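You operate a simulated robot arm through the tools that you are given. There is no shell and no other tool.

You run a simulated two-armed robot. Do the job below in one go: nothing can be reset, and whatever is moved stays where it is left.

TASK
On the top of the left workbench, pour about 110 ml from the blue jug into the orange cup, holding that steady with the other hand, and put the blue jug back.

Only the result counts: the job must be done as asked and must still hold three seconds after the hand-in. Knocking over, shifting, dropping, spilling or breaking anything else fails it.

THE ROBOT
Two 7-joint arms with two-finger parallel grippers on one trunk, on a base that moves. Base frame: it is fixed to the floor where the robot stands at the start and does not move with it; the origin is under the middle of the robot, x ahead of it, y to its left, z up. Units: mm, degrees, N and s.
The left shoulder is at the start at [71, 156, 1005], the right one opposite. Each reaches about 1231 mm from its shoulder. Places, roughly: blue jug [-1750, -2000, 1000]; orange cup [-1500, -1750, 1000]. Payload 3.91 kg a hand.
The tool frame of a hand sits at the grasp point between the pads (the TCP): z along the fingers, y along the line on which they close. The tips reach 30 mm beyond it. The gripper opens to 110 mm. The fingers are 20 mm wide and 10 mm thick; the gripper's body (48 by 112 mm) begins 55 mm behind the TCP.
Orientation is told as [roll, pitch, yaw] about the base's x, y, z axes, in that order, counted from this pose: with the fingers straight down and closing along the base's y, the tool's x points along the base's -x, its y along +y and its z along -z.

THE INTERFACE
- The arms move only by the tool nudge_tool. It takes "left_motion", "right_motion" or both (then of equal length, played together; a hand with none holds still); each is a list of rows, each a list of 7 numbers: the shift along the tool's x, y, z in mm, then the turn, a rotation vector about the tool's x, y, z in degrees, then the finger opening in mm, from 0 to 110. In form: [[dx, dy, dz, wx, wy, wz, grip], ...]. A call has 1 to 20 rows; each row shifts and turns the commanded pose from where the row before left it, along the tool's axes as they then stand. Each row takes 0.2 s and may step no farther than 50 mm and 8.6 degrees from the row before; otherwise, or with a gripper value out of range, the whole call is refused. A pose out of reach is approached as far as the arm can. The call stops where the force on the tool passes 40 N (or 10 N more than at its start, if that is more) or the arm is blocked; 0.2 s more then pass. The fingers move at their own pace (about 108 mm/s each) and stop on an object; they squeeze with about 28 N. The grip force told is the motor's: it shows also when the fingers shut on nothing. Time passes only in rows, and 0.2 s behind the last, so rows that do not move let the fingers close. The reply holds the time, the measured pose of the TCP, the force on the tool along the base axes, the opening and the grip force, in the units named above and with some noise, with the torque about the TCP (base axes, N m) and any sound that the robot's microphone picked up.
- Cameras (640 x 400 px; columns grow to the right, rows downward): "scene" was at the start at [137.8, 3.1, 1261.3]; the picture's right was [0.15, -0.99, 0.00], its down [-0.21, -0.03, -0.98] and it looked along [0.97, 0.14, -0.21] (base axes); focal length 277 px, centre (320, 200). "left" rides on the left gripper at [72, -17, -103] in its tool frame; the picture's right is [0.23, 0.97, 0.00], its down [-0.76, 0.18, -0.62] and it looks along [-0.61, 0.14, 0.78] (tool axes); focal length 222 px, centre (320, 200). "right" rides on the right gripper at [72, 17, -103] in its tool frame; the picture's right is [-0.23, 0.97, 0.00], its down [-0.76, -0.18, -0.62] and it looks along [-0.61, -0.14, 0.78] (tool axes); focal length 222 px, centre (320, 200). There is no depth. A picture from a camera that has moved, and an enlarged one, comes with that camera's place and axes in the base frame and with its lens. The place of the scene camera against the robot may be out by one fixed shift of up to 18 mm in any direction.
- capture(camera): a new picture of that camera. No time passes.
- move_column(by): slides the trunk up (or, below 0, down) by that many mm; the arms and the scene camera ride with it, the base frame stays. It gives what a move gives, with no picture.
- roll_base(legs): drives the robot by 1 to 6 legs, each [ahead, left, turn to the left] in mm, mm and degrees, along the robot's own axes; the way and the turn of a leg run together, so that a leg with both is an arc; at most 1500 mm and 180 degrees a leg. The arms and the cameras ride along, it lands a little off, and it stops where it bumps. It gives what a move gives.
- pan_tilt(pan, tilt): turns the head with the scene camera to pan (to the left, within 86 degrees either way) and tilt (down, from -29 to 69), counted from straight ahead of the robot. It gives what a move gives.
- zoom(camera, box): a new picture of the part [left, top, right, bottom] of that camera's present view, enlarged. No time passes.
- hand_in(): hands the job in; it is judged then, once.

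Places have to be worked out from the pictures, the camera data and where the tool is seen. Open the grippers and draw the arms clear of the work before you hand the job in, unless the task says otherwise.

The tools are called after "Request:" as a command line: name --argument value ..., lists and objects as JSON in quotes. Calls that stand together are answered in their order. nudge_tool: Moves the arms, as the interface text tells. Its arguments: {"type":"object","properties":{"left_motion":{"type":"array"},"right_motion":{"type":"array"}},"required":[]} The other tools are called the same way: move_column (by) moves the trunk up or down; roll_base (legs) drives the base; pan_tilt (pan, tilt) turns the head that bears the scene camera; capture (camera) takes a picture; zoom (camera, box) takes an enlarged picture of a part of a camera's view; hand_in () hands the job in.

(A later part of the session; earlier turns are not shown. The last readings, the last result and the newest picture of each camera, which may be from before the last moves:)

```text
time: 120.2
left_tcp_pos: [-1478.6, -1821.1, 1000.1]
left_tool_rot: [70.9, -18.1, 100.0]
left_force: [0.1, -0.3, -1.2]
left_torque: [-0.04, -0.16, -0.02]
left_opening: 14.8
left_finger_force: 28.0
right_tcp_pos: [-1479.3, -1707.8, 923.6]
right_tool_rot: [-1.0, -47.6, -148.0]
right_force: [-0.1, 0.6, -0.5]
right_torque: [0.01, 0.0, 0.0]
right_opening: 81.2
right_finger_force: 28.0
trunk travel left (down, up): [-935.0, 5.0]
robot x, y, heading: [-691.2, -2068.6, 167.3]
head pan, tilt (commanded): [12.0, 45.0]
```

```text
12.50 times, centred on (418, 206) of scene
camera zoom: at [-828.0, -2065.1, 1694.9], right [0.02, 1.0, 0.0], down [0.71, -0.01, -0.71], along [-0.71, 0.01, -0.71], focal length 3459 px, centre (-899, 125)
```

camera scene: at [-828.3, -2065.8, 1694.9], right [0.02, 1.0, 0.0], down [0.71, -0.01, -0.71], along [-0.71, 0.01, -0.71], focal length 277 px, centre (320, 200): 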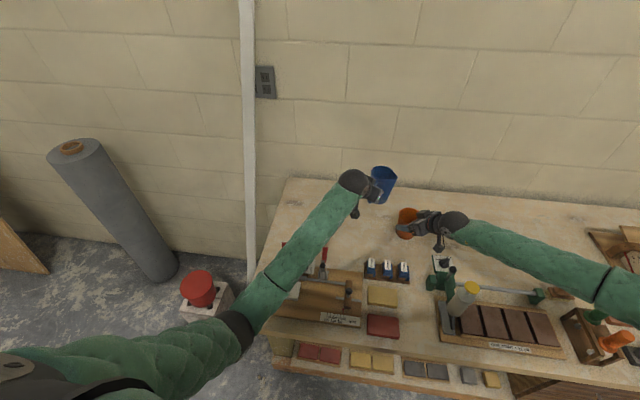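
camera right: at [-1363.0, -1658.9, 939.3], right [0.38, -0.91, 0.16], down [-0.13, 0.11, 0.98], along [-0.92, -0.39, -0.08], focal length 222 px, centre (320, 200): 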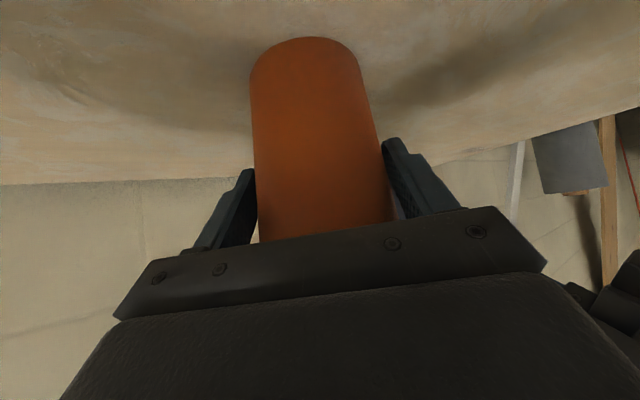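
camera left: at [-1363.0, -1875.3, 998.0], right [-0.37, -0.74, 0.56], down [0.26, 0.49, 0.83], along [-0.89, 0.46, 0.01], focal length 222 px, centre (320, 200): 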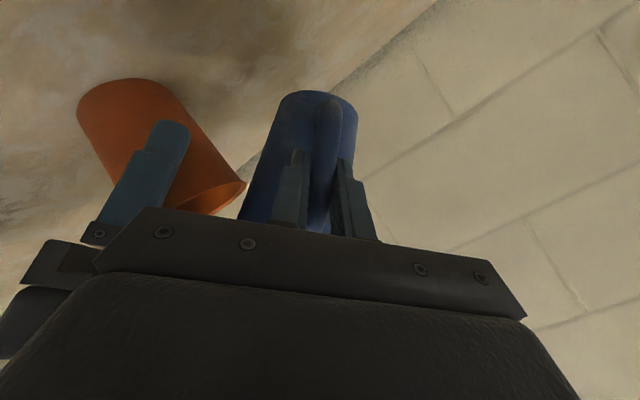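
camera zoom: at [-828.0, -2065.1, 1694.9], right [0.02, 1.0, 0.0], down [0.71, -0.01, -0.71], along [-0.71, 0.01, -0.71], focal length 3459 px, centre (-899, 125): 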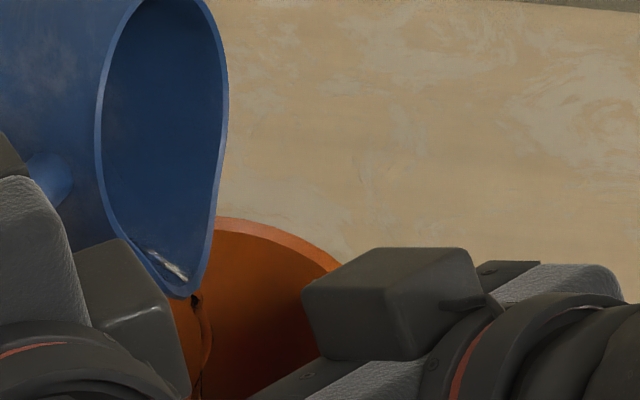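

The stream thins again at 64°. I hold and take another series of readings.

Request:
nudge_tool --left_motion '[[0, 0, 0, 0, 0, 0, 0], [0, 0, 0, 0, 0, 0, 0], [0, 0, 0, 0, 0, 0, 0], [0, 0, 0, 0, 0, 0, 0]]'

Request:
nudge_tool --left_motion '[[0, 0, 0, 0, 0, 0, 0]]'

Request:
nudge_tool --left_motion '[[0, 0, 0, 0, 0, 0, 0]]'

Request:
nudge_tool --left_motion '[[0, 0, 0, 0, 0, 0, 0]]'

Request:
nudge_tool --left_motion '[[0, 0, 0, 0, 0, 0, 0]]'

Request:
nudge_tool --left_motion '[[0, 0, 0, 0, 0, 0, 0]]'

Request:
nudge_tool --left_motion '[[0, 0, 0, 0, 0, 0, 0]]'

Request:
nudge_tool --left_motion '[[0, 0, 0, 0, 0, 0, 0]]'

Request:
nudge_tool --left_motion '[[0, 0, 0, 0, 0, 0, 0]]'

Request:
nudge_tool --left_motion '[[0, 0, 0, 0, 0, 0, 0]]'

Request:
nudge_tool --left_motion '[[0, 0, 0, 0, 0, 0, 0]]'

Request:
zoom --camera "scene" --box '[395, 190, 440, 222]'

```text
time: 121.2
left_tcp_pos: [-1477.9, -1821.6, 1000.3]
left_tool_rot: [70.9, -18.1, 100.0]
left_force: [-0.6, 0.2, -3.3]
left_torque: [-0.04, -0.2, 0.01]
left_opening: 14.7
left_finger_force: 28.0
right_tcp_pos: [-1478.9, -1708.9, 922.7]
right_tool_rot: [-0.9, -47.7, -148.0]
right_force: [0.0, 0.4, -0.1]
right_torque: [0.03, -0.04, 0.01]
right_opening: 81.2
right_finger_force: 28.1
trunk travel left (down, up): [-935.0, 5.0]
robot x, y, heading: [-691.1, -2064.4, 167.3]
head pan, tilt (commanded): [12.0, 45.0]
```

```text
time: 121.7
left_tcp_pos: [-1478.1, -1820.8, 1000.5]
left_tool_rot: [70.8, -18.1, 100.0]
left_force: [-0.2, 0.3, -2.4]
left_torque: [-0.06, -0.13, -0.03]
left_opening: 14.6
left_finger_force: 27.8
right_tcp_pos: [-1479.0, -1709.5, 923.8]
right_tool_rot: [-1.0, -47.7, -148.1]
right_force: [0.0, -0.3, 0.6]
right_torque: [0.02, -0.01, 0.01]
right_opening: 81.0
right_finger_force: 28.4
trunk travel left (down, up): [-935.0, 5.0]
robot x, y, heading: [-689.6, -2067.5, 167.1]
head pan, tilt (commanded): [12.0, 45.0]
```

```text
time: 122.0
left_tcp_pos: [-1479.3, -1821.3, 1001.2]
left_tool_rot: [70.8, -18.2, 100.1]
left_force: [-0.8, -0.3, -2.1]
left_torque: [-0.06, -0.19, 0.01]
left_opening: 14.9
left_finger_force: 28.3
right_tcp_pos: [-1479.5, -1709.9, 923.0]
right_tool_rot: [-0.9, -47.8, -148.0]
right_force: [0.7, -0.9, -0.1]
right_torque: [0.0, -0.02, 0.0]
right_opening: 81.1
right_finger_force: 28.0
trunk travel left (down, up): [-935.0, 5.0]
robot x, y, heading: [-697.7, -2067.4, 167.0]
head pan, tilt (commanded): [12.0, 45.0]
```

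```text
time: 122.5
left_tcp_pos: [-1478.6, -1821.0, 1000.7]
left_tool_rot: [70.8, -18.2, 100.0]
left_force: [-0.3, -0.1, -2.9]
left_torque: [-0.02, -0.12, 0.01]
left_opening: 14.7
left_finger_force: 27.8
right_tcp_pos: [-1479.3, -1710.1, 922.7]
right_tool_rot: [-1.0, -47.7, -148.0]
right_force: [-0.5, -0.1, 0.1]
right_torque: [-0.04, -0.01, -0.03]
right_opening: 81.3
right_finger_force: 27.9
trunk travel left (down, up): [-935.0, 5.0]
robot x, y, heading: [-692.0, -2068.7, 167.4]
head pan, tilt (commanded): [12.0, 45.0]
```

```text
time: 122.8
left_tcp_pos: [-1477.7, -1820.6, 1000.8]
left_tool_rot: [70.8, -18.2, 100.0]
left_force: [-0.5, -0.5, -0.8]
left_torque: [-0.06, -0.17, -0.02]
left_opening: 14.5
left_finger_force: 28.0
right_tcp_pos: [-1479.0, -1709.4, 922.8]
right_tool_rot: [-1.1, -47.7, -148.0]
right_force: [0.2, -0.3, 0.9]
right_torque: [0.01, 0.02, -0.01]
right_opening: 81.5
right_finger_force: 28.1
trunk travel left (down, up): [-935.0, 5.0]
robot x, y, heading: [-693.5, -2065.0, 167.3]
head pan, tilt (commanded): [12.0, 45.0]
```

```text
time: 123.2
left_tcp_pos: [-1476.7, -1820.9, 1000.6]
left_tool_rot: [70.9, -18.2, 99.9]
left_force: [0.7, 0.1, -1.8]
left_torque: [-0.08, -0.16, -0.01]
left_opening: 14.8
left_finger_force: 27.9
right_tcp_pos: [-1479.6, -1709.4, 923.5]
right_tool_rot: [-0.9, -47.7, -148.0]
right_force: [-0.5, -0.4, -0.4]
right_torque: [0.01, 0.0, 0.02]
right_opening: 81.2
right_finger_force: 27.8
trunk travel left (down, up): [-935.0, 5.0]
robot x, y, heading: [-698.2, -2067.6, 167.0]
head pan, tilt (commanded): [12.0, 45.0]
```

```text
time: 123.7
left_tcp_pos: [-1477.9, -1820.6, 1000.4]
left_tool_rot: [70.9, -18.0, 100.0]
left_force: [0.2, 0.5, -2.4]
left_torque: [-0.05, -0.17, 0.03]
left_opening: 14.7
left_finger_force: 27.9
right_tcp_pos: [-1478.7, -1708.9, 922.9]
right_tool_rot: [-0.9, -47.7, -148.0]
right_force: [-0.7, -0.3, 0.2]
right_torque: [-0.02, -0.04, 0.03]
right_opening: 81.5
right_finger_force: 27.5
trunk travel left (down, up): [-935.0, 5.0]
robot x, y, heading: [-693.1, -2065.3, 167.3]
head pan, tilt (commanded): [12.0, 45.0]
```

```text
time: 124.0
left_tcp_pos: [-1477.8, -1819.0, 999.8]
left_tool_rot: [70.9, -18.1, 100.0]
left_force: [-0.4, 0.0, -1.8]
left_torque: [-0.06, -0.16, 0.0]
left_opening: 14.8
left_finger_force: 28.1
right_tcp_pos: [-1480.0, -1710.0, 923.2]
right_tool_rot: [-1.0, -47.7, -148.0]
right_force: [0.1, -1.3, 0.4]
right_torque: [0.0, -0.01, 0.03]
right_opening: 81.0
right_finger_force: 28.2
trunk travel left (down, up): [-935.0, 5.0]
robot x, y, heading: [-690.2, -2067.7, 167.3]
head pan, tilt (commanded): [12.0, 45.0]
```

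```text
time: 124.5
left_tcp_pos: [-1477.4, -1821.1, 1001.0]
left_tool_rot: [70.8, -18.1, 100.0]
left_force: [-0.4, -0.5, -1.8]
left_torque: [-0.07, -0.19, 0.03]
left_opening: 14.6
left_finger_force: 28.3
right_tcp_pos: [-1479.5, -1708.5, 923.0]
right_tool_rot: [-1.0, -47.7, -148.0]
right_force: [-0.5, 0.8, 0.3]
right_torque: [0.02, 0.02, -0.01]
right_opening: 81.4
right_finger_force: 28.1
trunk travel left (down, up): [-935.0, 5.0]
robot x, y, heading: [-694.4, -2065.9, 167.2]
head pan, tilt (commanded): [12.0, 45.0]
```

```text
time: 124.8
left_tcp_pos: [-1478.3, -1821.3, 1001.7]
left_tool_rot: [70.9, -18.1, 100.0]
left_force: [1.0, 0.3, -1.5]
left_torque: [-0.07, -0.13, -0.02]
left_opening: 14.8
left_finger_force: 28.1
right_tcp_pos: [-1478.6, -1708.9, 923.7]
right_tool_rot: [-1.0, -47.8, -147.9]
right_force: [0.8, -0.1, -0.4]
right_torque: [0.0, 0.0, 0.0]
right_opening: 81.2
right_finger_force: 28.1
trunk travel left (down, up): [-935.0, 5.0]
robot x, y, heading: [-689.4, -2068.0, 167.2]
head pan, tilt (commanded): [12.0, 45.0]
```

```text
time: 125.2
left_tcp_pos: [-1478.2, -1819.9, 1000.4]
left_tool_rot: [70.9, -18.1, 99.9]
left_force: [-0.6, -0.5, -1.7]
left_torque: [-0.07, -0.12, 0.04]
left_opening: 14.5
left_finger_force: 28.3
right_tcp_pos: [-1478.8, -1709.1, 923.6]
right_tool_rot: [-1.1, -47.7, -148.0]
right_force: [-0.4, -0.3, -0.1]
right_torque: [0.03, -0.02, -0.01]
right_opening: 81.2
right_finger_force: 27.9
trunk travel left (down, up): [-935.0, 5.0]
robot x, y, heading: [-692.7, -2066.7, 167.1]
head pan, tilt (commanded): [12.0, 45.0]
```

```text
12.50 times, centred on (418, 206) of scene
camera zoom: at [-827.9, -2065.1, 1694.9], right [0.02, 1.0, 0.0], down [0.71, -0.01, -0.71], along [-0.71, 0.01, -0.71], focal length 3459 px, centre (-899, 125)
```

zoom: 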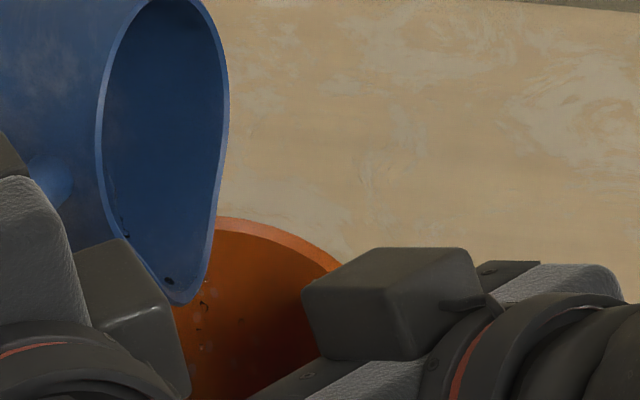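

Readings now indicate about 80–90 ml poured. I add 2° (to 66°) and let it run out, then I will bring the jug upright for an accurate weighing.

Request:
nudge_tool --left_motion '[[-1.32, 1.54, -1.32, -1.41, 0, 1.41, 0], [0, 0, 0, 0, 0, 0, 0], [0, 0, 0, 0, 0, 0, 0], [0, 0, 0, 0, 0, 0, 0], [0, 0, 0, 0, 0, 0, 0], [0, 0, 0, 0, 0, 0, 0]]'

Request:
zoom --camera "scene" --box '[395, 190, 440, 222]'

Request:
nudge_tool --left_motion '[[0, 0, 0, 0, 0, 0, 0], [0, 0, 0, 0, 0, 0, 0], [0, 0, 0, 0, 0, 0, 0], [0, 0, 0, 0, 0, 0, 0], [0, 0, 0, 0, 0, 0, 0], [0, 0, 0, 0, 0, 0, 0], [0, 0, 0, 0, 0, 0, 0], [0, 0, 0, 0, 0, 0, 0]]'

Request:
zoom --camera "scene" --box '[395, 190, 440, 222]'

```text
time: 126.7
left_tcp_pos: [-1478.5, -1818.9, 1002.7]
left_tool_rot: [72.3, -16.7, 99.7]
left_force: [0.7, 0.5, -1.7]
left_torque: [-0.05, -0.15, -0.03]
left_opening: 14.8
left_finger_force: 28.4
right_tcp_pos: [-1479.7, -1710.6, 923.0]
right_tool_rot: [-1.0, -47.7, -148.0]
right_force: [-0.1, -0.4, 0.1]
right_torque: [0.0, 0.0, -0.01]
right_opening: 81.4
right_finger_force: 27.7
trunk travel left (down, up): [-935.0, 5.0]
robot x, y, heading: [-693.7, -2069.9, 167.4]
head pan, tilt (commanded): [12.0, 45.0]
```

```text
12.50 times, centred on (418, 206) of scene
camera zoom: at [-827.9, -2065.1, 1694.9], right [0.02, 1.0, 0.0], down [0.71, -0.01, -0.71], along [-0.71, 0.01, -0.71], focal length 3459 px, centre (-899, 125)
```

zoom: 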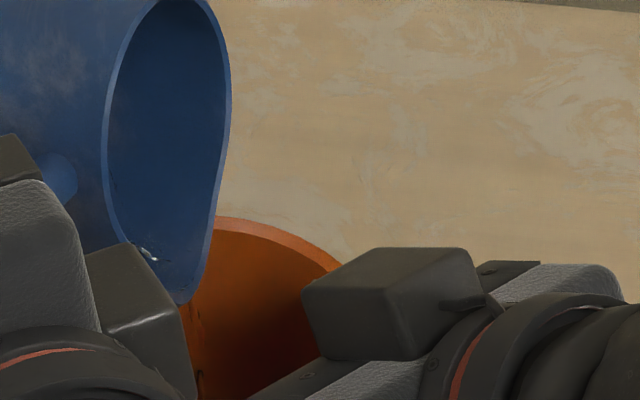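

```text
time: 128.4
left_tcp_pos: [-1477.0, -1820.2, 1002.5]
left_tool_rot: [72.4, -16.7, 99.6]
left_force: [0.5, 0.3, -2.1]
left_torque: [-0.03, -0.15, -0.03]
left_opening: 15.0
left_finger_force: 28.2
right_tcp_pos: [-1479.3, -1709.6, 923.1]
right_tool_rot: [-1.0, -47.7, -148.0]
right_force: [0.0, -0.2, 0.1]
right_torque: [0.0, -0.03, 0.04]
right_opening: 81.3
right_finger_force: 27.7
trunk travel left (down, up): [-935.0, 5.0]
robot x, y, heading: [-688.9, -2064.2, 167.1]
head pan, tilt (commanded): [12.0, 45.0]
```

```text
12.50 times, centred on (418, 206) of scene
camera zoom: at [-827.9, -2065.1, 1694.9], right [0.02, 1.0, 0.0], down [0.71, -0.01, -0.71], along [-0.71, 0.01, -0.71], focal length 3459 px, centre (-899, 125)
```

zoom: 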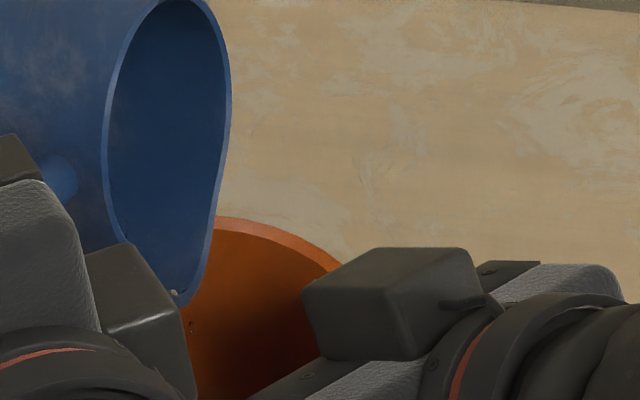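

Nearly run out at 66°. I roll the jug back to 44° over the cup so last drops fall in, then move up-left to standby and bring it upright for weighing and to look into the cup.

Request:
nudge_tool --left_motion '[[0, 0, 0, 5.18, 0, -5.18, 0], [0, 0, 0, 5.18, 0, -5.18, 0], [0, 0, 0, 5.2, 0, -5.2, 0], [0, 0, 0, 0, 0, 0, 0], [3.03, 23.7, 3.03, 0, 0, 0, 0], [3.03, 23.7, 3.03, 0, 0, 0, 0], [3.03, 23.7, 3.03, 0, 0, 0, 0], [0, 0, 0, 5.18, 0, -5.18, 0], [0, 0, 0, 5.18, 0, -5.18, 0], [0, 0, 0, 5.18, 0, -5.18, 0], [0, 0, 0, 5.18, 0, -5.18, 0], [0, 0, 0, 5.18, 0, -5.18, 0], [0, 0, 0, 5.18, 0, -5.18, 0], [0, 0, 0, 0, 0, 0, 0]]'

Request:
zoom --camera "scene" --box '[350, 150, 470, 240]'

Request:
zoom --camera "scene" --box '[392, 200, 428, 240]'

```text
time: 131.4
left_tcp_pos: [-1523.6, -1888.9, 1036.5]
left_tool_rot: [2.2, -44.2, 141.1]
left_force: [0.4, 0.2, -1.9]
left_torque: [-0.11, -0.07, 0.0]
left_opening: 14.9
left_finger_force: 28.3
right_tcp_pos: [-1479.1, -1708.9, 923.0]
right_tool_rot: [-1.0, -47.8, -148.0]
right_force: [-0.3, 0.0, -0.2]
right_torque: [0.0, 0.01, -0.02]
right_opening: 81.3
right_finger_force: 28.1
trunk travel left (down, up): [-935.0, 5.0]
robot x, y, heading: [-694.0, -2066.3, 167.0]
head pan, tilt (commanded): [12.0, 45.0]
```

```text
4.44 times, centred on (410, 195) of scene
camera zoom: at [-827.8, -2065.1, 1695.0], right [0.02, 1.0, 0.0], down [0.71, -0.01, -0.71], along [-0.71, 0.01, -0.71], focal length 1230 px, centre (-80, 222)
```

zoom: 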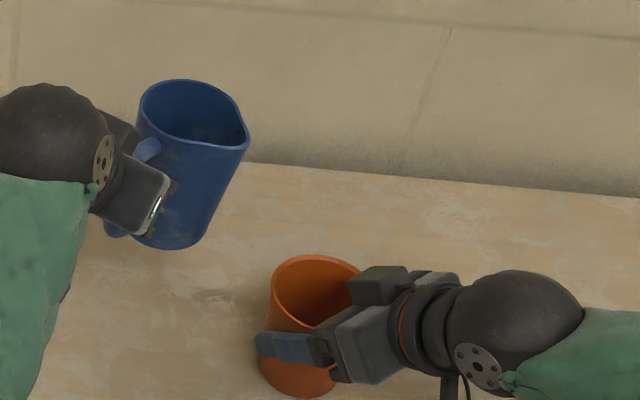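

```text
10.00 times, centred on (410, 220) of scene
camera zoom: at [-827.8, -2065.1, 1695.0], right [0.02, 1.0, 0.0], down [0.71, -0.01, -0.71], along [-0.71, 0.01, -0.71], focal length 2767 px, centre (-580, 0)
```

zoom: 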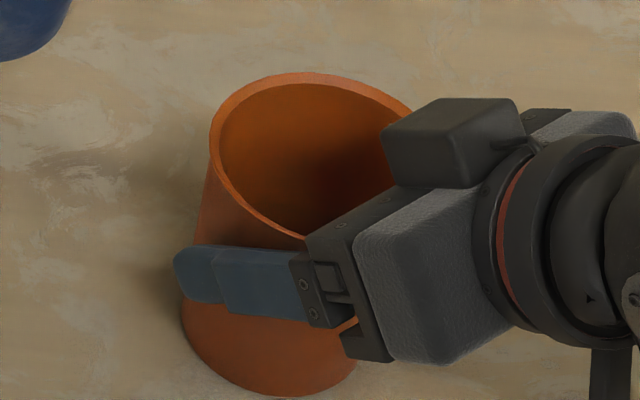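

The jug is back upright at standby and the bench around the cup is dry. I take a long series of readings for the weight.

Request:
nudge_tool --left_motion '[[0, 0, 0, 0, 0, 0, 0]]'

Request:
nudge_tool --left_motion '[[0, 0, 0, 0, 0, 0, 0]]'

Request:
nudge_tool --left_motion '[[0, 0, 0, 0, 0, 0, 0]]'

Request:
nudge_tool --left_motion '[[0, 0, 0, 0, 0, 0, 0]]'

Request:
nudge_tool --left_motion '[[0, 0, 0, 0, 0, 0, 0]]'

Request:
nudge_tool --left_motion '[[0, 0, 0, 0, 0, 0, 0]]'

Request:
nudge_tool --left_motion '[[0, 0, 0, 0, 0, 0, 0]]'

Request:
nudge_tool --left_motion '[[0, 0, 0, 0, 0, 0, 0]]'

Request:
nudge_tool --left_motion '[[0, 0, 0, 0, 0, 0, 0]]'

Request:
nudge_tool --left_motion '[[0, 0, 0, 0, 0, 0, 0]]'

Request:
nudge_tool --left_motion '[[0, 0, 0, 0, 0, 0, 0]]'

Request:
nudge_tool --left_motion '[[0, 0, 0, 0, 0, 0, 0]]'

Request:
nudge_tool --left_motion '[[0, 0, 0, 0, 0, 0, 0]]'

Request:
nudge_tool --left_motion '[[0, 0, 0, 0, 0, 0, 0]]'

Request:
nudge_tool --left_motion '[[0, 0, 0, 0, 0, 0, 0]]'

Request:
nudge_tool --left_motion '[[0, 0, 0, 0, 0, 0, 0]]'

Request:
zoom --camera "scene" --box '[396, 205, 424, 225]'

```text
time: 131.8
left_tcp_pos: [-1523.7, -1887.4, 1035.5]
left_tool_rot: [2.3, -44.3, 141.0]
left_force: [-0.1, -0.8, -2.0]
left_torque: [-0.09, -0.08, 0.05]
left_opening: 14.9
left_finger_force: 28.1
right_tcp_pos: [-1479.6, -1709.2, 924.0]
right_tool_rot: [-0.9, -47.7, -147.9]
right_force: [0.6, 0.4, -0.4]
right_torque: [0.0, -0.01, 0.01]
right_opening: 81.1
right_finger_force: 27.8
trunk travel left (down, up): [-935.0, 5.0]
robot x, y, heading: [-691.6, -2068.3, 167.2]
head pan, tilt (commanded): [12.0, 45.0]
```

```text
time: 132.2
left_tcp_pos: [-1524.3, -1887.7, 1037.4]
left_tool_rot: [2.3, -44.2, 141.0]
left_force: [-1.1, -0.2, -1.5]
left_torque: [-0.1, -0.09, 0.02]
left_opening: 14.6
left_finger_force: 28.1
right_tcp_pos: [-1479.3, -1708.9, 923.3]
right_tool_rot: [-1.0, -47.7, -147.9]
right_force: [0.3, 0.5, 0.5]
right_torque: [0.0, -0.03, -0.02]
right_opening: 81.2
right_finger_force: 28.4
trunk travel left (down, up): [-935.0, 5.0]
robot x, y, heading: [-691.8, -2070.5, 167.1]
head pan, tilt (commanded): [12.0, 45.0]
```

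```text
time: 132.7
left_tcp_pos: [-1523.8, -1886.5, 1039.5]
left_tool_rot: [2.3, -44.4, 141.1]
left_force: [-0.5, -0.2, -2.3]
left_torque: [-0.12, -0.1, 0.02]
left_opening: 14.6
left_finger_force: 29.0
right_tcp_pos: [-1479.7, -1710.3, 922.1]
right_tool_rot: [-0.9, -47.7, -148.0]
right_force: [0.5, 0.0, 0.8]
right_torque: [0.02, -0.03, 0.01]
right_opening: 81.1
right_finger_force: 28.2
trunk travel left (down, up): [-935.0, 5.0]
robot x, y, heading: [-690.0, -2070.8, 167.3]
head pan, tilt (commanded): [12.0, 45.0]
```

```text
time: 133.1
left_tcp_pos: [-1524.7, -1886.0, 1038.8]
left_tool_rot: [2.3, -44.3, 140.9]
left_force: [-0.1, 0.1, -2.3]
left_torque: [-0.09, -0.09, -0.01]
left_opening: 14.7
left_finger_force: 28.6
right_tcp_pos: [-1478.9, -1709.7, 923.4]
right_tool_rot: [-1.0, -47.7, -148.1]
right_force: [0.8, -0.3, -0.8]
right_torque: [-0.01, -0.02, 0.0]
right_opening: 81.5
right_finger_force: 27.9
trunk travel left (down, up): [-935.0, 5.0]
robot x, y, heading: [-691.2, -2063.9, 167.1]
head pan, tilt (commanded): [12.0, 45.0]
```

```text
time: 133.4
left_tcp_pos: [-1524.1, -1887.3, 1039.2]
left_tool_rot: [2.3, -44.4, 140.9]
left_force: [-0.4, 0.2, -1.8]
left_torque: [-0.11, -0.1, 0.02]
left_opening: 14.8
left_finger_force: 28.1
right_tcp_pos: [-1479.5, -1709.1, 922.2]
right_tool_rot: [-1.0, -47.7, -148.1]
right_force: [0.1, -1.5, 0.5]
right_torque: [0.01, -0.04, 0.0]
right_opening: 81.4
right_finger_force: 27.6
trunk travel left (down, up): [-935.0, 5.0]
robot x, y, heading: [-693.8, -2070.3, 167.2]
head pan, tilt (commanded): [12.0, 45.0]
```

```text
time: 133.8
left_tcp_pos: [-1523.5, -1886.6, 1039.8]
left_tool_rot: [2.4, -44.4, 140.9]
left_force: [0.8, 0.1, -2.0]
left_torque: [-0.1, -0.04, -0.03]
left_opening: 14.6
left_finger_force: 28.3
right_tcp_pos: [-1479.8, -1709.8, 923.1]
right_tool_rot: [-1.0, -47.7, -148.1]
right_force: [-0.5, -0.2, -0.2]
right_torque: [-0.02, 0.01, -0.02]
right_opening: 81.4
right_finger_force: 28.5
trunk travel left (down, up): [-935.0, 5.0]
robot x, y, heading: [-686.3, -2068.8, 167.3]
head pan, tilt (commanded): [12.0, 45.0]
```

```text
time: 134.2
left_tcp_pos: [-1523.8, -1887.1, 1039.9]
left_tool_rot: [2.2, -44.6, 140.9]
left_force: [-0.9, 0.5, -2.0]
left_torque: [-0.12, -0.09, 0.0]
left_opening: 14.5
left_finger_force: 27.9
right_tcp_pos: [-1478.7, -1709.1, 922.8]
right_tool_rot: [-1.0, -47.6, -148.0]
right_force: [0.5, 0.1, -0.6]
right_torque: [-0.01, -0.02, 0.0]
right_opening: 81.3
right_finger_force: 27.8
trunk travel left (down, up): [-935.0, 5.0]
robot x, y, heading: [-689.3, -2067.4, 167.2]
head pan, tilt (commanded): [12.0, 45.0]
```

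```text
time: 134.7
left_tcp_pos: [-1524.6, -1886.6, 1039.9]
left_tool_rot: [2.2, -44.5, 140.9]
left_force: [0.7, 0.3, -0.9]
left_torque: [-0.07, -0.1, -0.01]
left_opening: 14.8
left_finger_force: 27.8
right_tcp_pos: [-1479.0, -1708.5, 923.7]
right_tool_rot: [-1.0, -47.7, -148.1]
right_force: [0.2, 0.4, 0.3]
right_torque: [-0.02, 0.0, 0.0]
right_opening: 81.1
right_finger_force: 28.0
trunk travel left (down, up): [-935.0, 5.0]
robot x, y, heading: [-689.8, -2065.7, 167.1]
head pan, tilt (commanded): [12.0, 45.0]
```

```text
time: 135.1
left_tcp_pos: [-1523.7, -1887.1, 1039.5]
left_tool_rot: [2.3, -44.5, 140.9]
left_force: [0.6, 0.9, -2.0]
left_torque: [-0.12, -0.1, 0.0]
left_opening: 14.8
left_finger_force: 27.8
right_tcp_pos: [-1479.5, -1708.5, 922.9]
right_tool_rot: [-1.0, -47.8, -148.0]
right_force: [-0.8, -0.2, -0.4]
right_torque: [0.0, -0.02, -0.01]
right_opening: 81.0
right_finger_force: 27.6
trunk travel left (down, up): [-935.0, 5.0]
robot x, y, heading: [-692.2, -2067.5, 167.1]
head pan, tilt (commanded): [12.0, 45.0]
```

```text
time: 135.4
left_tcp_pos: [-1524.1, -1886.5, 1041.2]
left_tool_rot: [2.3, -44.6, 140.9]
left_force: [0.4, -0.3, -2.1]
left_torque: [-0.14, -0.11, -0.05]
left_opening: 14.7
left_finger_force: 28.3
right_tcp_pos: [-1479.1, -1709.1, 922.0]
right_tool_rot: [-1.0, -47.7, -148.0]
right_force: [-0.6, 0.5, 0.2]
right_torque: [0.05, 0.02, -0.02]
right_opening: 81.4
right_finger_force: 27.4
trunk travel left (down, up): [-935.0, 5.0]
robot x, y, heading: [-690.8, -2065.8, 167.2]
head pan, tilt (commanded): [12.0, 45.0]
```

```text
time: 135.8
left_tcp_pos: [-1524.1, -1886.2, 1040.4]
left_tool_rot: [2.3, -44.4, 140.8]
left_force: [0.8, 0.6, -0.8]
left_torque: [-0.11, -0.08, 0.02]
left_opening: 14.8
left_finger_force: 27.7
right_tcp_pos: [-1478.4, -1710.3, 922.8]
right_tool_rot: [-0.9, -47.7, -148.0]
right_force: [-0.8, 0.1, 0.5]
right_torque: [-0.01, 0.01, 0.02]
right_opening: 81.2
right_finger_force: 27.8
trunk travel left (down, up): [-935.0, 5.0]
robot x, y, heading: [-693.5, -2065.7, 167.1]
head pan, tilt (commanded): [12.0, 45.0]
```

```text
time: 136.2
left_tcp_pos: [-1523.7, -1885.7, 1040.2]
left_tool_rot: [2.3, -44.4, 140.9]
left_force: [-0.8, 1.0, -1.9]
left_torque: [-0.11, -0.11, 0.0]
left_opening: 14.6
left_finger_force: 28.0
right_tcp_pos: [-1479.7, -1710.2, 923.5]
right_tool_rot: [-1.0, -47.7, -148.1]
right_force: [-0.6, -0.5, 0.0]
right_torque: [0.0, -0.05, 0.0]
right_opening: 81.5
right_finger_force: 27.9
trunk travel left (down, up): [-935.0, 5.0]
robot x, y, heading: [-692.5, -2068.5, 167.3]
head pan, tilt (commanded): [12.0, 45.0]
```

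```text
time: 136.7
left_tcp_pos: [-1523.5, -1886.8, 1040.8]
left_tool_rot: [2.3, -44.5, 140.8]
left_force: [1.7, 0.5, -2.8]
left_torque: [-0.11, -0.11, -0.02]
left_opening: 14.6
left_finger_force: 28.0
right_tcp_pos: [-1478.9, -1710.2, 923.3]
right_tool_rot: [-0.9, -47.8, -148.0]
right_force: [-0.9, -0.5, 0.5]
right_torque: [0.04, 0.03, -0.02]
right_opening: 81.5
right_finger_force: 28.0
trunk travel left (down, up): [-935.0, 5.0]
robot x, y, heading: [-691.2, -2064.8, 167.1]
head pan, tilt (commanded): [12.0, 45.0]
```

```text
time: 137.1
left_tcp_pos: [-1524.0, -1885.7, 1040.8]
left_tool_rot: [2.3, -44.5, 140.8]
left_force: [-0.5, 0.8, -2.2]
left_torque: [-0.08, -0.08, 0.0]
left_opening: 14.6
left_finger_force: 28.4
right_tcp_pos: [-1479.7, -1709.2, 923.1]
right_tool_rot: [-1.0, -47.7, -147.9]
right_force: [0.7, 0.1, -0.1]
right_torque: [0.03, 0.0, 0.02]
right_opening: 81.3
right_finger_force: 28.1
trunk travel left (down, up): [-935.0, 5.0]
robot x, y, heading: [-692.1, -2068.9, 167.4]
head pan, tilt (commanded): [12.0, 45.0]
```

```text
time: 137.4
left_tcp_pos: [-1524.7, -1886.5, 1041.4]
left_tool_rot: [2.2, -44.7, 140.9]
left_force: [-0.6, -0.5, -1.6]
left_torque: [-0.09, -0.09, -0.03]
left_opening: 14.8
left_finger_force: 27.8
right_tcp_pos: [-1478.8, -1709.8, 922.4]
right_tool_rot: [-1.0, -47.7, -148.0]
right_force: [0.1, -1.5, -0.6]
right_torque: [-0.01, 0.0, 0.02]
right_opening: 81.5
right_finger_force: 28.0
trunk travel left (down, up): [-935.0, 5.0]
robot x, y, heading: [-691.6, -2067.5, 167.3]
head pan, tilt (commanded): [12.0, 45.0]
```

```text
time: 137.8
left_tcp_pos: [-1524.9, -1886.8, 1040.7]
left_tool_rot: [2.3, -44.6, 140.8]
left_force: [-0.6, -1.3, -2.8]
left_torque: [-0.13, -0.09, 0.01]
left_opening: 14.6
left_finger_force: 28.0
right_tcp_pos: [-1479.5, -1709.7, 923.1]
right_tool_rot: [-1.0, -47.8, -148.0]
right_force: [-0.7, 0.2, -0.2]
right_torque: [-0.01, -0.03, -0.01]
right_opening: 81.2
right_finger_force: 28.6
trunk travel left (down, up): [-935.0, 5.0]
robot x, y, heading: [-689.7, -2068.1, 167.3]
head pan, tilt (commanded): [12.0, 45.0]
```

```text
16.00 times, centred on (410, 215) of scene
camera zoom: at [-828.0, -2065.1, 1694.9], right [0.02, 1.0, 0.0], down [0.71, -0.01, -0.71], along [-0.71, 0.01, -0.71], focal length 4427 px, centre (-1120, -40)
```

zoom: 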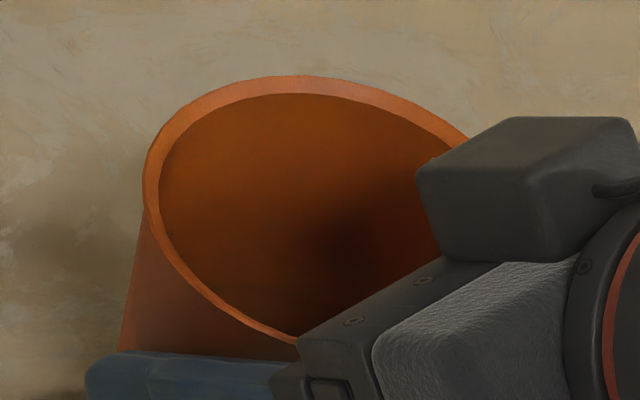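

Weight dropped to about 1.94 N and the torque to 0.139 N·m: both give ≈ 111 ml poured, which is the target. The torque direction shows the jug has swivelled about 13° around the handle bar in the grip, so I check it with the cameras before putting it back.

Request:
capture --camera "left"

Request:
zoom --camera "left" --box '[210, 70, 410, 240]'

Request:
zoom --camera "scene" --box '[350, 155, 420, 215]'

Request:
capture --camera "right"

```text
taken
camera left: at [-1414.8, -1947.2, 1064.6], right [-0.47, -0.87, -0.13], down [-0.17, -0.05, 0.98], along [-0.87, 0.48, -0.13], focal length 222 px, centre (320, 200)
```

left: 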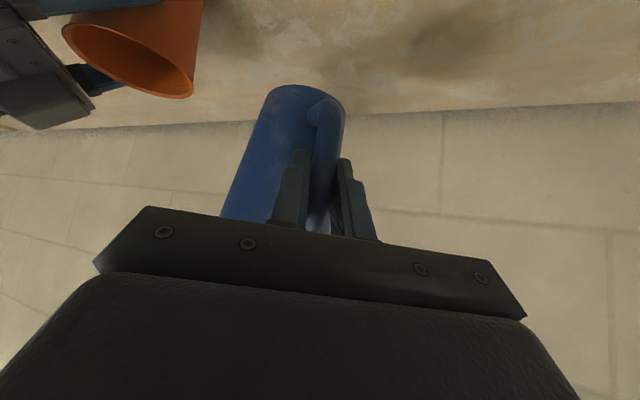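

```text
2.35 times, centred on (310, 155) of left
camera zoom: at [-1414.8, -1947.2, 1064.6], right [-0.47, -0.87, -0.13], down [-0.17, -0.05, 0.98], along [-0.87, 0.48, -0.13], focal length 523 px, centre (344, 306)
```

zoom: 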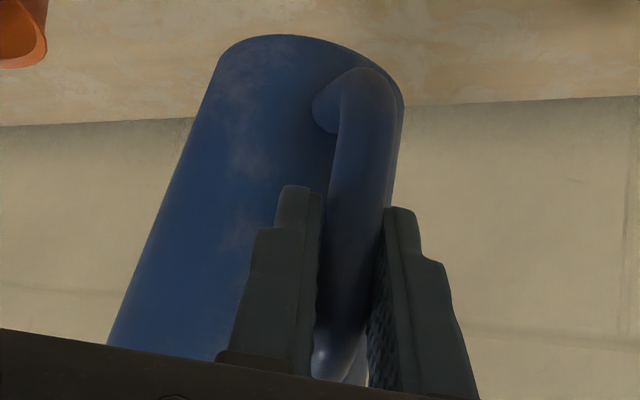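

```text
6.67 times, centred on (385, 185) of scene
camera zoom: at [-828.0, -2065.1, 1694.9], right [0.02, 1.0, 0.0], down [0.71, -0.01, -0.71], along [-0.71, 0.01, -0.71], focal length 1845 px, centre (-113, 300)
```

zoom: 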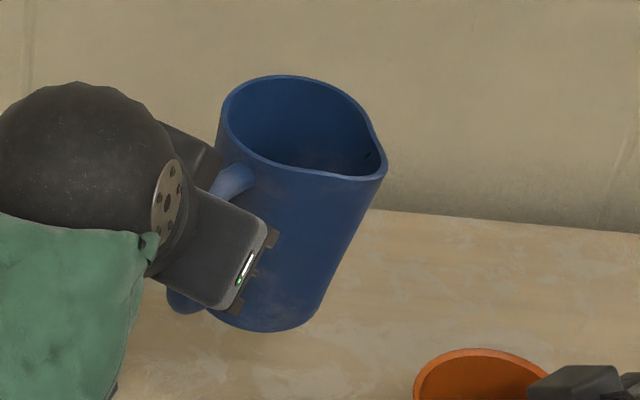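

```text
taken
camera right: at [-1362.8, -1658.6, 939.2], right [0.38, -0.91, 0.16], down [-0.13, 0.12, 0.98], along [-0.92, -0.39, -0.08], focal length 222 px, centre (320, 200)
```

right: 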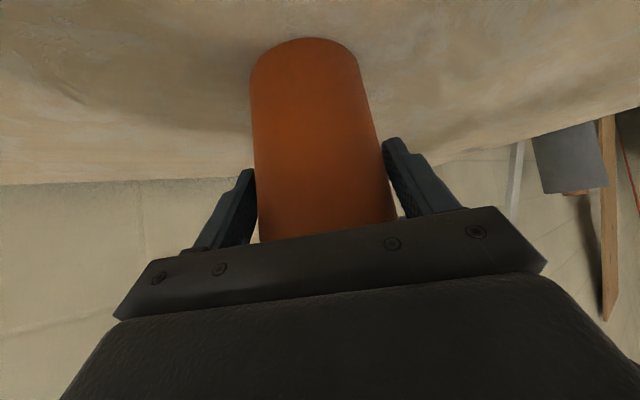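

The jug is upright but swung about 13° about the handle bar; I will compensate by placing it with the hand yawed to 180°. First I carry it back toward its place at height, correcting the small residual roll.

Request:
nudge_tool --left_motion '[[0, 0, 0, 2.3, -0.5, 0, 0], [2.2, 19.35, -2.2, 0, 0, 0, 0], [2.2, 19.35, -2.2, 0, 0, 0, 0], [2.2, 19.35, -2.2, 0, 0, 0, 0], [2.2, 19.35, -2.2, 0, 0, 0, 0], [2.2, 19.35, -2.2, 0, 0, 0, 0], [2.2, 19.35, -2.2, 0, 0, 0, 0], [2.2, 19.35, -2.2, 0, 0, 0, 0], [2.2, 19.35, -2.2, 0, 0, 0, 0], [0, 0, 0, 0, 0, 0, 0]]'

Request:
nudge_tool --left_motion '[[0, 0, 0, -2.12, 0, -2.12, 0], [0, 0, 0, -2.12, 0, -2.12, 0], [0, 0, 0, -2.12, 0, -2.12, 0], [0, 0, 0, -2.12, 0, -2.12, 0], [0, 0, 0, -2.12, 0, -2.12, 0], [0, 0, 0, -2.12, 0, -2.12, 0], [0, 0, 0, -2.12, 0, -2.12, 0], [0, 0, 0, -2.12, 0, -2.12, 0], [0, 0, 0, -2.12, 0, -2.12, 0], [0, 0, 0, -2.12, 0, -2.12, 0], [0, 0, 0, -2.12, 0, -2.12, 0], [0, 0, 0, -2.12, 0, -2.12, 0], [0, 0, 0, -1.8, 0, -1.8, 0], [0, 0, 0, 0, 0, 0, 0]]'

Request:
capture --camera "scene"

Request:
zoom --camera "scene" --box '[290, 130, 410, 230]'

Request:
capture --camera "left"

```text
time: 140.1
left_tcp_pos: [-1595.1, -2002.2, 1039.3]
left_tool_rot: [-2.3, -45.4, 142.0]
left_force: [0.7, 0.4, -1.9]
left_torque: [-0.12, -0.06, 0.03]
left_opening: 14.5
left_finger_force: 27.6
right_tcp_pos: [-1477.8, -1709.0, 923.6]
right_tool_rot: [-1.0, -47.7, -148.0]
right_force: [-0.1, -0.3, -0.7]
right_torque: [0.0, -0.04, 0.03]
right_opening: 81.2
right_finger_force: 27.9
trunk travel left (down, up): [-935.0, 5.0]
robot x, y, heading: [-695.0, -2066.2, 167.2]
head pan, tilt (commanded): [12.0, 45.0]
```

```text
time: 143.1
left_tcp_pos: [-1594.5, -2003.5, 1037.9]
left_tool_rot: [-2.3, -44.3, -179.5]
left_force: [-1.0, -0.3, -2.4]
left_torque: [-0.03, -0.11, -0.04]
left_opening: 14.8
left_finger_force: 28.5
right_tcp_pos: [-1479.5, -1709.9, 923.8]
right_tool_rot: [-1.0, -47.7, -148.0]
right_force: [0.7, -0.4, -0.5]
right_torque: [-0.02, 0.04, 0.0]
right_opening: 81.1
right_finger_force: 28.0
trunk travel left (down, up): [-935.0, 5.0]
robot x, y, heading: [-690.5, -2063.8, 167.3]
head pan, tilt (commanded): [12.0, 45.0]
```

```text
taken
camera scene: at [-828.1, -2065.5, 1694.9], right [0.02, 1.0, 0.0], down [0.71, -0.01, -0.71], along [-0.71, 0.01, -0.71], focal length 277 px, centre (320, 200)
```

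scene: 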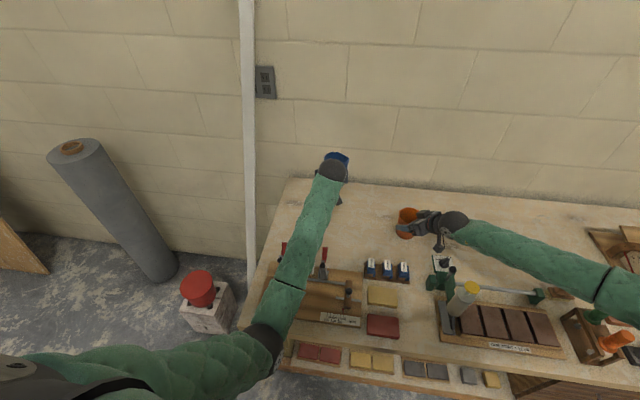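

```text
4.00 times, centred on (350, 180) of scene
camera zoom: at [-828.1, -2065.5, 1694.9], right [0.02, 1.0, 0.0], down [0.71, -0.01, -0.71], along [-0.71, 0.01, -0.71], focal length 1107 px, centre (200, 280)
```

zoom: 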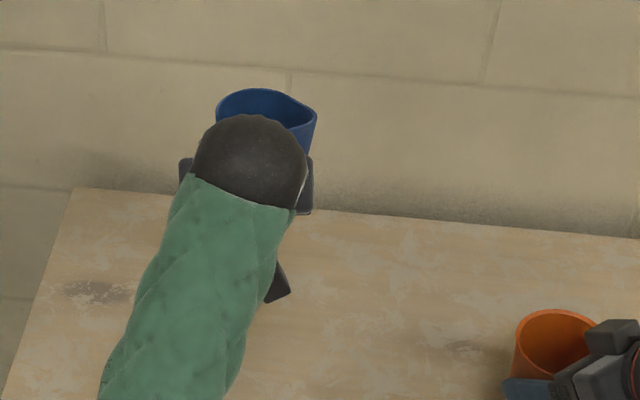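

```text
taken
camera left: at [-1469.9, -1988.5, 1063.2], right [0.14, -0.97, -0.19], down [-0.11, -0.2, 0.97], along [-0.98, -0.12, -0.14], focal length 222 px, centre (320, 200)
```

left: 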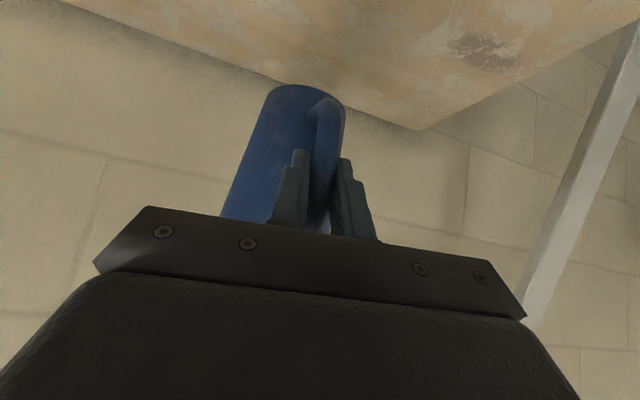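

I correct the small residual tilt and lower the jug to about 10 mm above the bench over its original spot.

Request:
nudge_tool --left_motion '[[0, 0, 0, -2.3, -0.7, 0, 0], [0, 0, 0, 0, 0, 0, 0], [0, 0, 0, 0, 0, 0, 0]]'

Request:
nudge_tool --left_motion '[[12.06, 3.96, 14.1, 0, 0, 0, 0], [12.06, 3.96, 14.1, 0, 0, 0, 0], [12.06, 3.96, 14.1, 0, 0, 0, 0], [12.06, 3.96, 14.1, 0, 0, 0, 0], [12.06, 3.96, 14.1, 0, 0, 0, 0], [0, 0, 0, 0, 0, 0, 0], [0, 0, 0, 0, 0, 0, 0]]'

Request:
zoom --camera "scene" --box '[290, 150, 410, 240]'

Request:
zoom --camera "left" --box '[210, 70, 410, 240]'

```text
time: 143.8
left_tcp_pos: [-1595.3, -2002.7, 1039.4]
left_tool_rot: [0.1, -45.0, -179.6]
left_force: [0.6, -0.2, -2.5]
left_torque: [-0.02, -0.12, 0.0]
left_opening: 14.6
left_finger_force: 27.7
right_tcp_pos: [-1478.8, -1709.8, 922.6]
right_tool_rot: [-0.9, -47.6, -148.0]
right_force: [0.4, 0.5, -0.2]
right_torque: [-0.02, -0.01, -0.02]
right_opening: 81.4
right_finger_force: 27.8
trunk travel left (down, up): [-935.0, 5.0]
robot x, y, heading: [-691.8, -2070.8, 167.3]
head pan, tilt (commanded): [12.0, 45.0]
```

```text
time: 145.4
left_tcp_pos: [-1600.5, -2023.0, 945.7]
left_tool_rot: [0.1, -45.1, -179.5]
left_force: [0.3, 0.4, -2.6]
left_torque: [-0.04, -0.17, 0.01]
left_opening: 14.8
left_finger_force: 28.1
right_tcp_pos: [-1479.2, -1710.0, 923.6]
right_tool_rot: [-0.9, -47.7, -148.0]
right_force: [-0.3, 0.8, 0.0]
right_torque: [-0.01, -0.01, -0.01]
right_opening: 81.2
right_finger_force: 27.9
trunk travel left (down, up): [-935.0, 5.0]
robot x, y, heading: [-694.3, -2067.4, 167.0]
head pan, tilt (commanded): [12.0, 45.0]
```

```text
4.44 times, centred on (350, 195) of scene
camera zoom: at [-828.1, -2065.2, 1694.9], right [0.02, 1.0, 0.0], down [0.71, -0.01, -0.71], along [-0.71, 0.01, -0.71], focal length 1230 px, centre (187, 222)
```

zoom: 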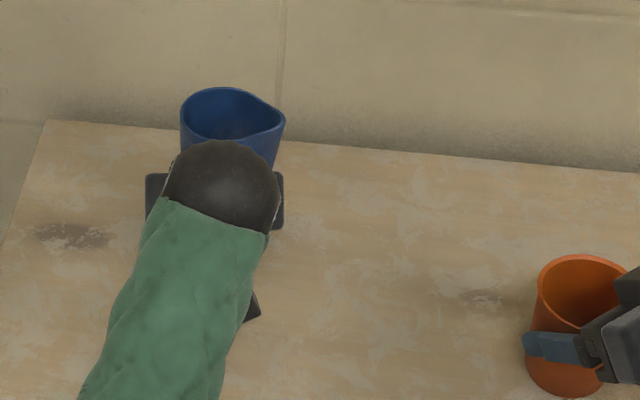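

```text
2.35 times, centred on (310, 155) of left
camera zoom: at [-1476.2, -2003.8, 969.0], right [0.17, -0.97, -0.16], down [-0.1, -0.18, 0.98], along [-0.98, -0.15, -0.12], focal length 523 px, centre (344, 306)
```

zoom: 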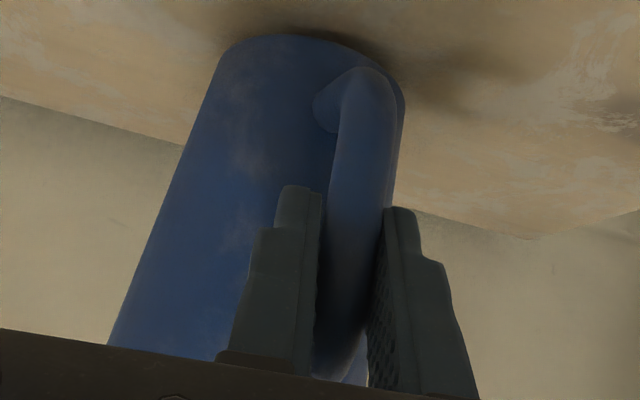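

Rim position and spout direction match the original picture within a pixel. I lower 8 mm, then creep down watching the force.

Request:
nudge_tool --left_motion '[[2.83, 0, 2.83, 0, 0, 0, 0], [2.83, 0, 2.83, 0, 0, 0, 0], [0, 0, 0, 0, 0, 0, 0], [0, 0, 0, 0, 0, 0, 0]]'

Request:
nudge_tool --left_motion '[[0, 0, 0, 0, 0, 0, 0]]'

Request:
nudge_tool --left_motion '[[0, 0, 0, 0, 0, 0, 0]]'

Request:
nudge_tool --left_motion '[[0.71, 0, 0.71, 0, 0, 0, 0], [0, 0, 0, 0, 0, 0, 0]]'

Request:
nudge_tool --left_motion '[[0, 0, 0, 0, 0, 0, 0]]'

Request:
nudge_tool --left_motion '[[0, 0, 0, 0, 0, 0, 0]]'

```text
time: 146.4
left_tcp_pos: [-1601.0, -2022.0, 938.7]
left_tool_rot: [0.1, -44.9, -179.7]
left_force: [1.2, -0.7, -2.0]
left_torque: [-0.04, -0.16, 0.01]
left_opening: 14.6
left_finger_force: 28.1
right_tcp_pos: [-1479.4, -1708.8, 923.3]
right_tool_rot: [-1.1, -47.7, -148.0]
right_force: [-0.8, 0.1, 0.2]
right_torque: [0.02, -0.02, 0.02]
right_opening: 81.1
right_finger_force: 28.2
trunk travel left (down, up): [-935.0, 5.0]
robot x, y, heading: [-687.9, -2070.3, 167.0]
head pan, tilt (commanded): [12.0, 45.0]
```

```text
time: 146.8
left_tcp_pos: [-1601.5, -2021.4, 938.8]
left_tool_rot: [0.1, -45.0, -179.4]
left_force: [0.1, -0.2, -2.6]
left_torque: [-0.04, -0.15, 0.0]
left_opening: 14.7
left_finger_force: 28.0
right_tcp_pos: [-1479.4, -1710.4, 923.4]
right_tool_rot: [-1.0, -47.7, -148.1]
right_force: [0.2, -0.1, 0.2]
right_torque: [0.01, 0.01, 0.06]
right_opening: 81.3
right_finger_force: 28.0
trunk travel left (down, up): [-935.0, 5.0]
robot x, y, heading: [-692.0, -2068.2, 167.1]
head pan, tilt (commanded): [12.0, 45.0]
```

```text
time: 147.2
left_tcp_pos: [-1600.4, -2024.2, 939.0]
left_tool_rot: [0.2, -45.0, -179.5]
left_force: [0.4, -0.5, -2.3]
left_torque: [-0.06, -0.12, -0.01]
left_opening: 14.9
left_finger_force: 27.8
right_tcp_pos: [-1478.7, -1709.5, 923.3]
right_tool_rot: [-1.0, -47.6, -148.0]
right_force: [-0.1, -1.3, -0.5]
right_torque: [0.02, 0.0, 0.04]
right_opening: 81.1
right_finger_force: 28.2
trunk travel left (down, up): [-935.0, 5.0]
robot x, y, heading: [-693.3, -2064.8, 167.1]
head pan, tilt (commanded): [12.0, 45.0]
```

```text
time: 147.8
left_tcp_pos: [-1600.8, -2022.8, 937.7]
left_tool_rot: [-0.1, -45.1, -179.5]
left_force: [-0.9, 0.7, 3.2]
left_torque: [0.09, 0.36, 0.02]
left_opening: 14.6
left_finger_force: 28.3
right_tcp_pos: [-1479.5, -1709.0, 923.9]
right_tool_rot: [-0.9, -47.6, -148.0]
right_force: [1.0, -0.2, -0.3]
right_torque: [0.0, 0.01, 0.0]
right_opening: 81.4
right_finger_force: 28.1
trunk travel left (down, up): [-935.0, 5.0]
robot x, y, heading: [-692.1, -2071.2, 166.9]
head pan, tilt (commanded): [12.0, 45.0]
```

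```text
time: 148.2
left_tcp_pos: [-1602.1, -2021.9, 937.3]
left_tool_rot: [0.0, -45.0, -179.5]
left_force: [-1.7, -0.6, 3.3]
left_torque: [0.08, 0.61, 0.01]
left_opening: 14.8
left_finger_force: 28.4
right_tcp_pos: [-1478.9, -1710.0, 924.1]
right_tool_rot: [-1.1, -47.7, -148.0]
right_force: [0.1, 0.6, -0.1]
right_torque: [-0.03, -0.03, -0.04]
right_opening: 81.4
right_finger_force: 28.2
trunk travel left (down, up): [-935.0, 5.0]
robot x, y, heading: [-691.1, -2068.3, 167.4]
head pan, tilt (commanded): [12.0, 45.0]
```

```text
time: 148.7
left_tcp_pos: [-1601.0, -2022.7, 937.6]
left_tool_rot: [0.0, -45.2, -179.5]
left_force: [-1.9, -0.2, 4.8]
left_torque: [0.05, 0.76, 0.02]
left_opening: 14.7
left_finger_force: 28.6
right_tcp_pos: [-1478.4, -1708.8, 923.3]
right_tool_rot: [-1.1, -47.8, -148.0]
right_force: [-0.3, -0.1, -0.1]
right_torque: [-0.01, -0.02, 0.04]
right_opening: 81.3
right_finger_force: 28.5
trunk travel left (down, up): [-935.0, 5.0]
robot x, y, heading: [-690.2, -2069.3, 167.0]
head pan, tilt (commanded): [12.0, 45.0]
```

The base touches (force reverses to +3…5 N, contact at its far edge, i.e. a tilt of only about 1°). I ease up half a millimetre and check the force before opening.

Request:
nudge_tool --left_motion '[[-0.4, 0, -0.4, 0, 0, 0, 0], [0, 0, 0, 0, 0, 0, 0]]'

Request:
nudge_tool --left_motion '[[0, 0, 0, 0, 0, 0, 0]]'

Request:
nudge_tool --left_motion '[[0, 0, 0, 0, 0, 0, 0]]'

```text
time: 149.2
left_tcp_pos: [-1601.2, -2022.7, 937.7]
left_tool_rot: [0.1, -45.1, -179.5]
left_force: [-0.9, 1.0, 3.0]
left_torque: [0.09, 0.48, -0.02]
left_opening: 14.8
left_finger_force: 28.1
right_tcp_pos: [-1478.6, -1709.5, 923.7]
right_tool_rot: [-1.0, -47.6, -148.0]
right_force: [-1.2, 0.1, -0.1]
right_torque: [0.01, 0.0, -0.02]
right_opening: 81.2
right_finger_force: 27.6
trunk travel left (down, up): [-935.0, 5.0]
robot x, y, heading: [-694.3, -2065.7, 166.9]
head pan, tilt (commanded): [12.0, 45.0]
```

```text
time: 149.7
left_tcp_pos: [-1601.2, -2022.6, 938.2]
left_tool_rot: [0.2, -45.1, -179.6]
left_force: [-0.7, 0.4, 2.3]
left_torque: [0.07, 0.36, -0.02]
left_opening: 14.7
left_finger_force: 28.0
right_tcp_pos: [-1479.0, -1708.7, 923.4]
right_tool_rot: [-1.0, -47.7, -147.9]
right_force: [0.3, 0.0, -0.1]
right_torque: [-0.01, -0.01, 0.0]
right_opening: 81.3
right_finger_force: 28.0
trunk travel left (down, up): [-935.0, 5.0]
robot x, y, heading: [-690.0, -2066.9, 167.2]
head pan, tilt (commanded): [12.0, 45.0]
```

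```text
time: 150.1
left_tcp_pos: [-1601.6, -2022.8, 939.1]
left_tool_rot: [0.1, -45.0, -179.5]
left_force: [0.1, 1.2, 1.9]
left_torque: [0.06, 0.23, -0.03]
left_opening: 14.4
left_finger_force: 28.1
right_tcp_pos: [-1478.8, -1709.0, 923.9]
right_tool_rot: [-1.0, -47.7, -148.0]
right_force: [0.7, -0.4, -0.1]
right_torque: [0.01, 0.0, 0.01]
right_opening: 81.2
right_finger_force: 28.2
trunk travel left (down, up): [-935.0, 5.0]
robot x, y, heading: [-687.3, -2071.2, 167.3]
head pan, tilt (commanded): [12.0, 45.0]
```

I level the jug by pitching the hand 1.2° nose-up, then lower the last ~2 mm so that the base lands flat.

Request:
nudge_tool --left_motion '[[0, 0, 0, 0, -1.2, 0, 0], [0, 0, 0, 0, 0, 0, 0]]'

Request:
nudge_tool --left_motion '[[0, 0, 0, 0, 0, 0, 0]]'

Request:
nudge_tool --left_motion '[[0.7, 0, 0.7, 0, 0, 0, 0], [0, 0, 0, 0, 0, 0, 0]]'

Request:
nudge_tool --left_motion '[[0, 0, 0, 0, 0, 0, 0]]'

```text
time: 150.7
left_tcp_pos: [-1601.3, -2023.8, 936.8]
left_tool_rot: [0.1, -46.2, -179.6]
left_force: [0.3, -0.1, -1.5]
left_torque: [-0.03, -0.13, 0.02]
left_opening: 14.7
left_finger_force: 28.0
right_tcp_pos: [-1479.6, -1708.3, 923.3]
right_tool_rot: [-1.1, -47.6, -147.9]
right_force: [0.0, 0.0, 0.0]
right_torque: [-0.01, -0.04, 0.01]
right_opening: 81.6
right_finger_force: 27.2
trunk travel left (down, up): [-935.0, 5.0]
robot x, y, heading: [-689.7, -2062.4, 166.8]
head pan, tilt (commanded): [12.0, 45.0]
```

```text
time: 151.1
left_tcp_pos: [-1601.2, -2022.7, 938.6]
left_tool_rot: [0.1, -46.2, -179.7]
left_force: [-0.5, -0.2, -2.2]
left_torque: [-0.05, -0.14, -0.01]
left_opening: 14.5
left_finger_force: 28.1
right_tcp_pos: [-1480.4, -1708.9, 922.8]
right_tool_rot: [-1.0, -47.8, -148.0]
right_force: [-0.1, 0.8, -0.4]
right_torque: [-0.03, 0.03, -0.02]
right_opening: 81.5
right_finger_force: 27.6
trunk travel left (down, up): [-935.0, 5.0]
robot x, y, heading: [-693.0, -2066.4, 167.0]
head pan, tilt (commanded): [12.0, 45.0]
```

```text
time: 151.7
left_tcp_pos: [-1601.0, -2022.5, 936.7]
left_tool_rot: [0.1, -46.2, -179.5]
left_force: [0.5, 0.9, -1.0]
left_torque: [-0.01, -0.08, -0.02]
left_opening: 14.8
left_finger_force: 28.4
right_tcp_pos: [-1480.0, -1709.4, 922.2]
right_tool_rot: [-1.0, -47.7, -148.0]
right_force: [-0.5, 0.2, 0.5]
right_torque: [0.03, -0.01, -0.02]
right_opening: 81.3
right_finger_force: 28.5
trunk travel left (down, up): [-935.0, 5.0]
robot x, y, heading: [-692.1, -2069.7, 167.1]
head pan, tilt (commanded): [12.0, 45.0]
```

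```text
time: 152.1
left_tcp_pos: [-1601.5, -2023.3, 936.1]
left_tool_rot: [0.2, -46.3, -179.6]
left_force: [-0.4, -0.6, -1.7]
left_torque: [-0.01, -0.12, 0.01]
left_opening: 14.5
left_finger_force: 28.2
right_tcp_pos: [-1478.5, -1709.2, 923.3]
right_tool_rot: [-0.9, -47.7, -148.0]
right_force: [-0.5, -0.3, -0.8]
right_torque: [0.02, 0.02, -0.01]
right_opening: 81.5
right_finger_force: 28.3
trunk travel left (down, up): [-935.0, 5.0]
robot x, y, heading: [-688.8, -2069.0, 166.9]
head pan, tilt (commanded): [12.0, 45.0]
```

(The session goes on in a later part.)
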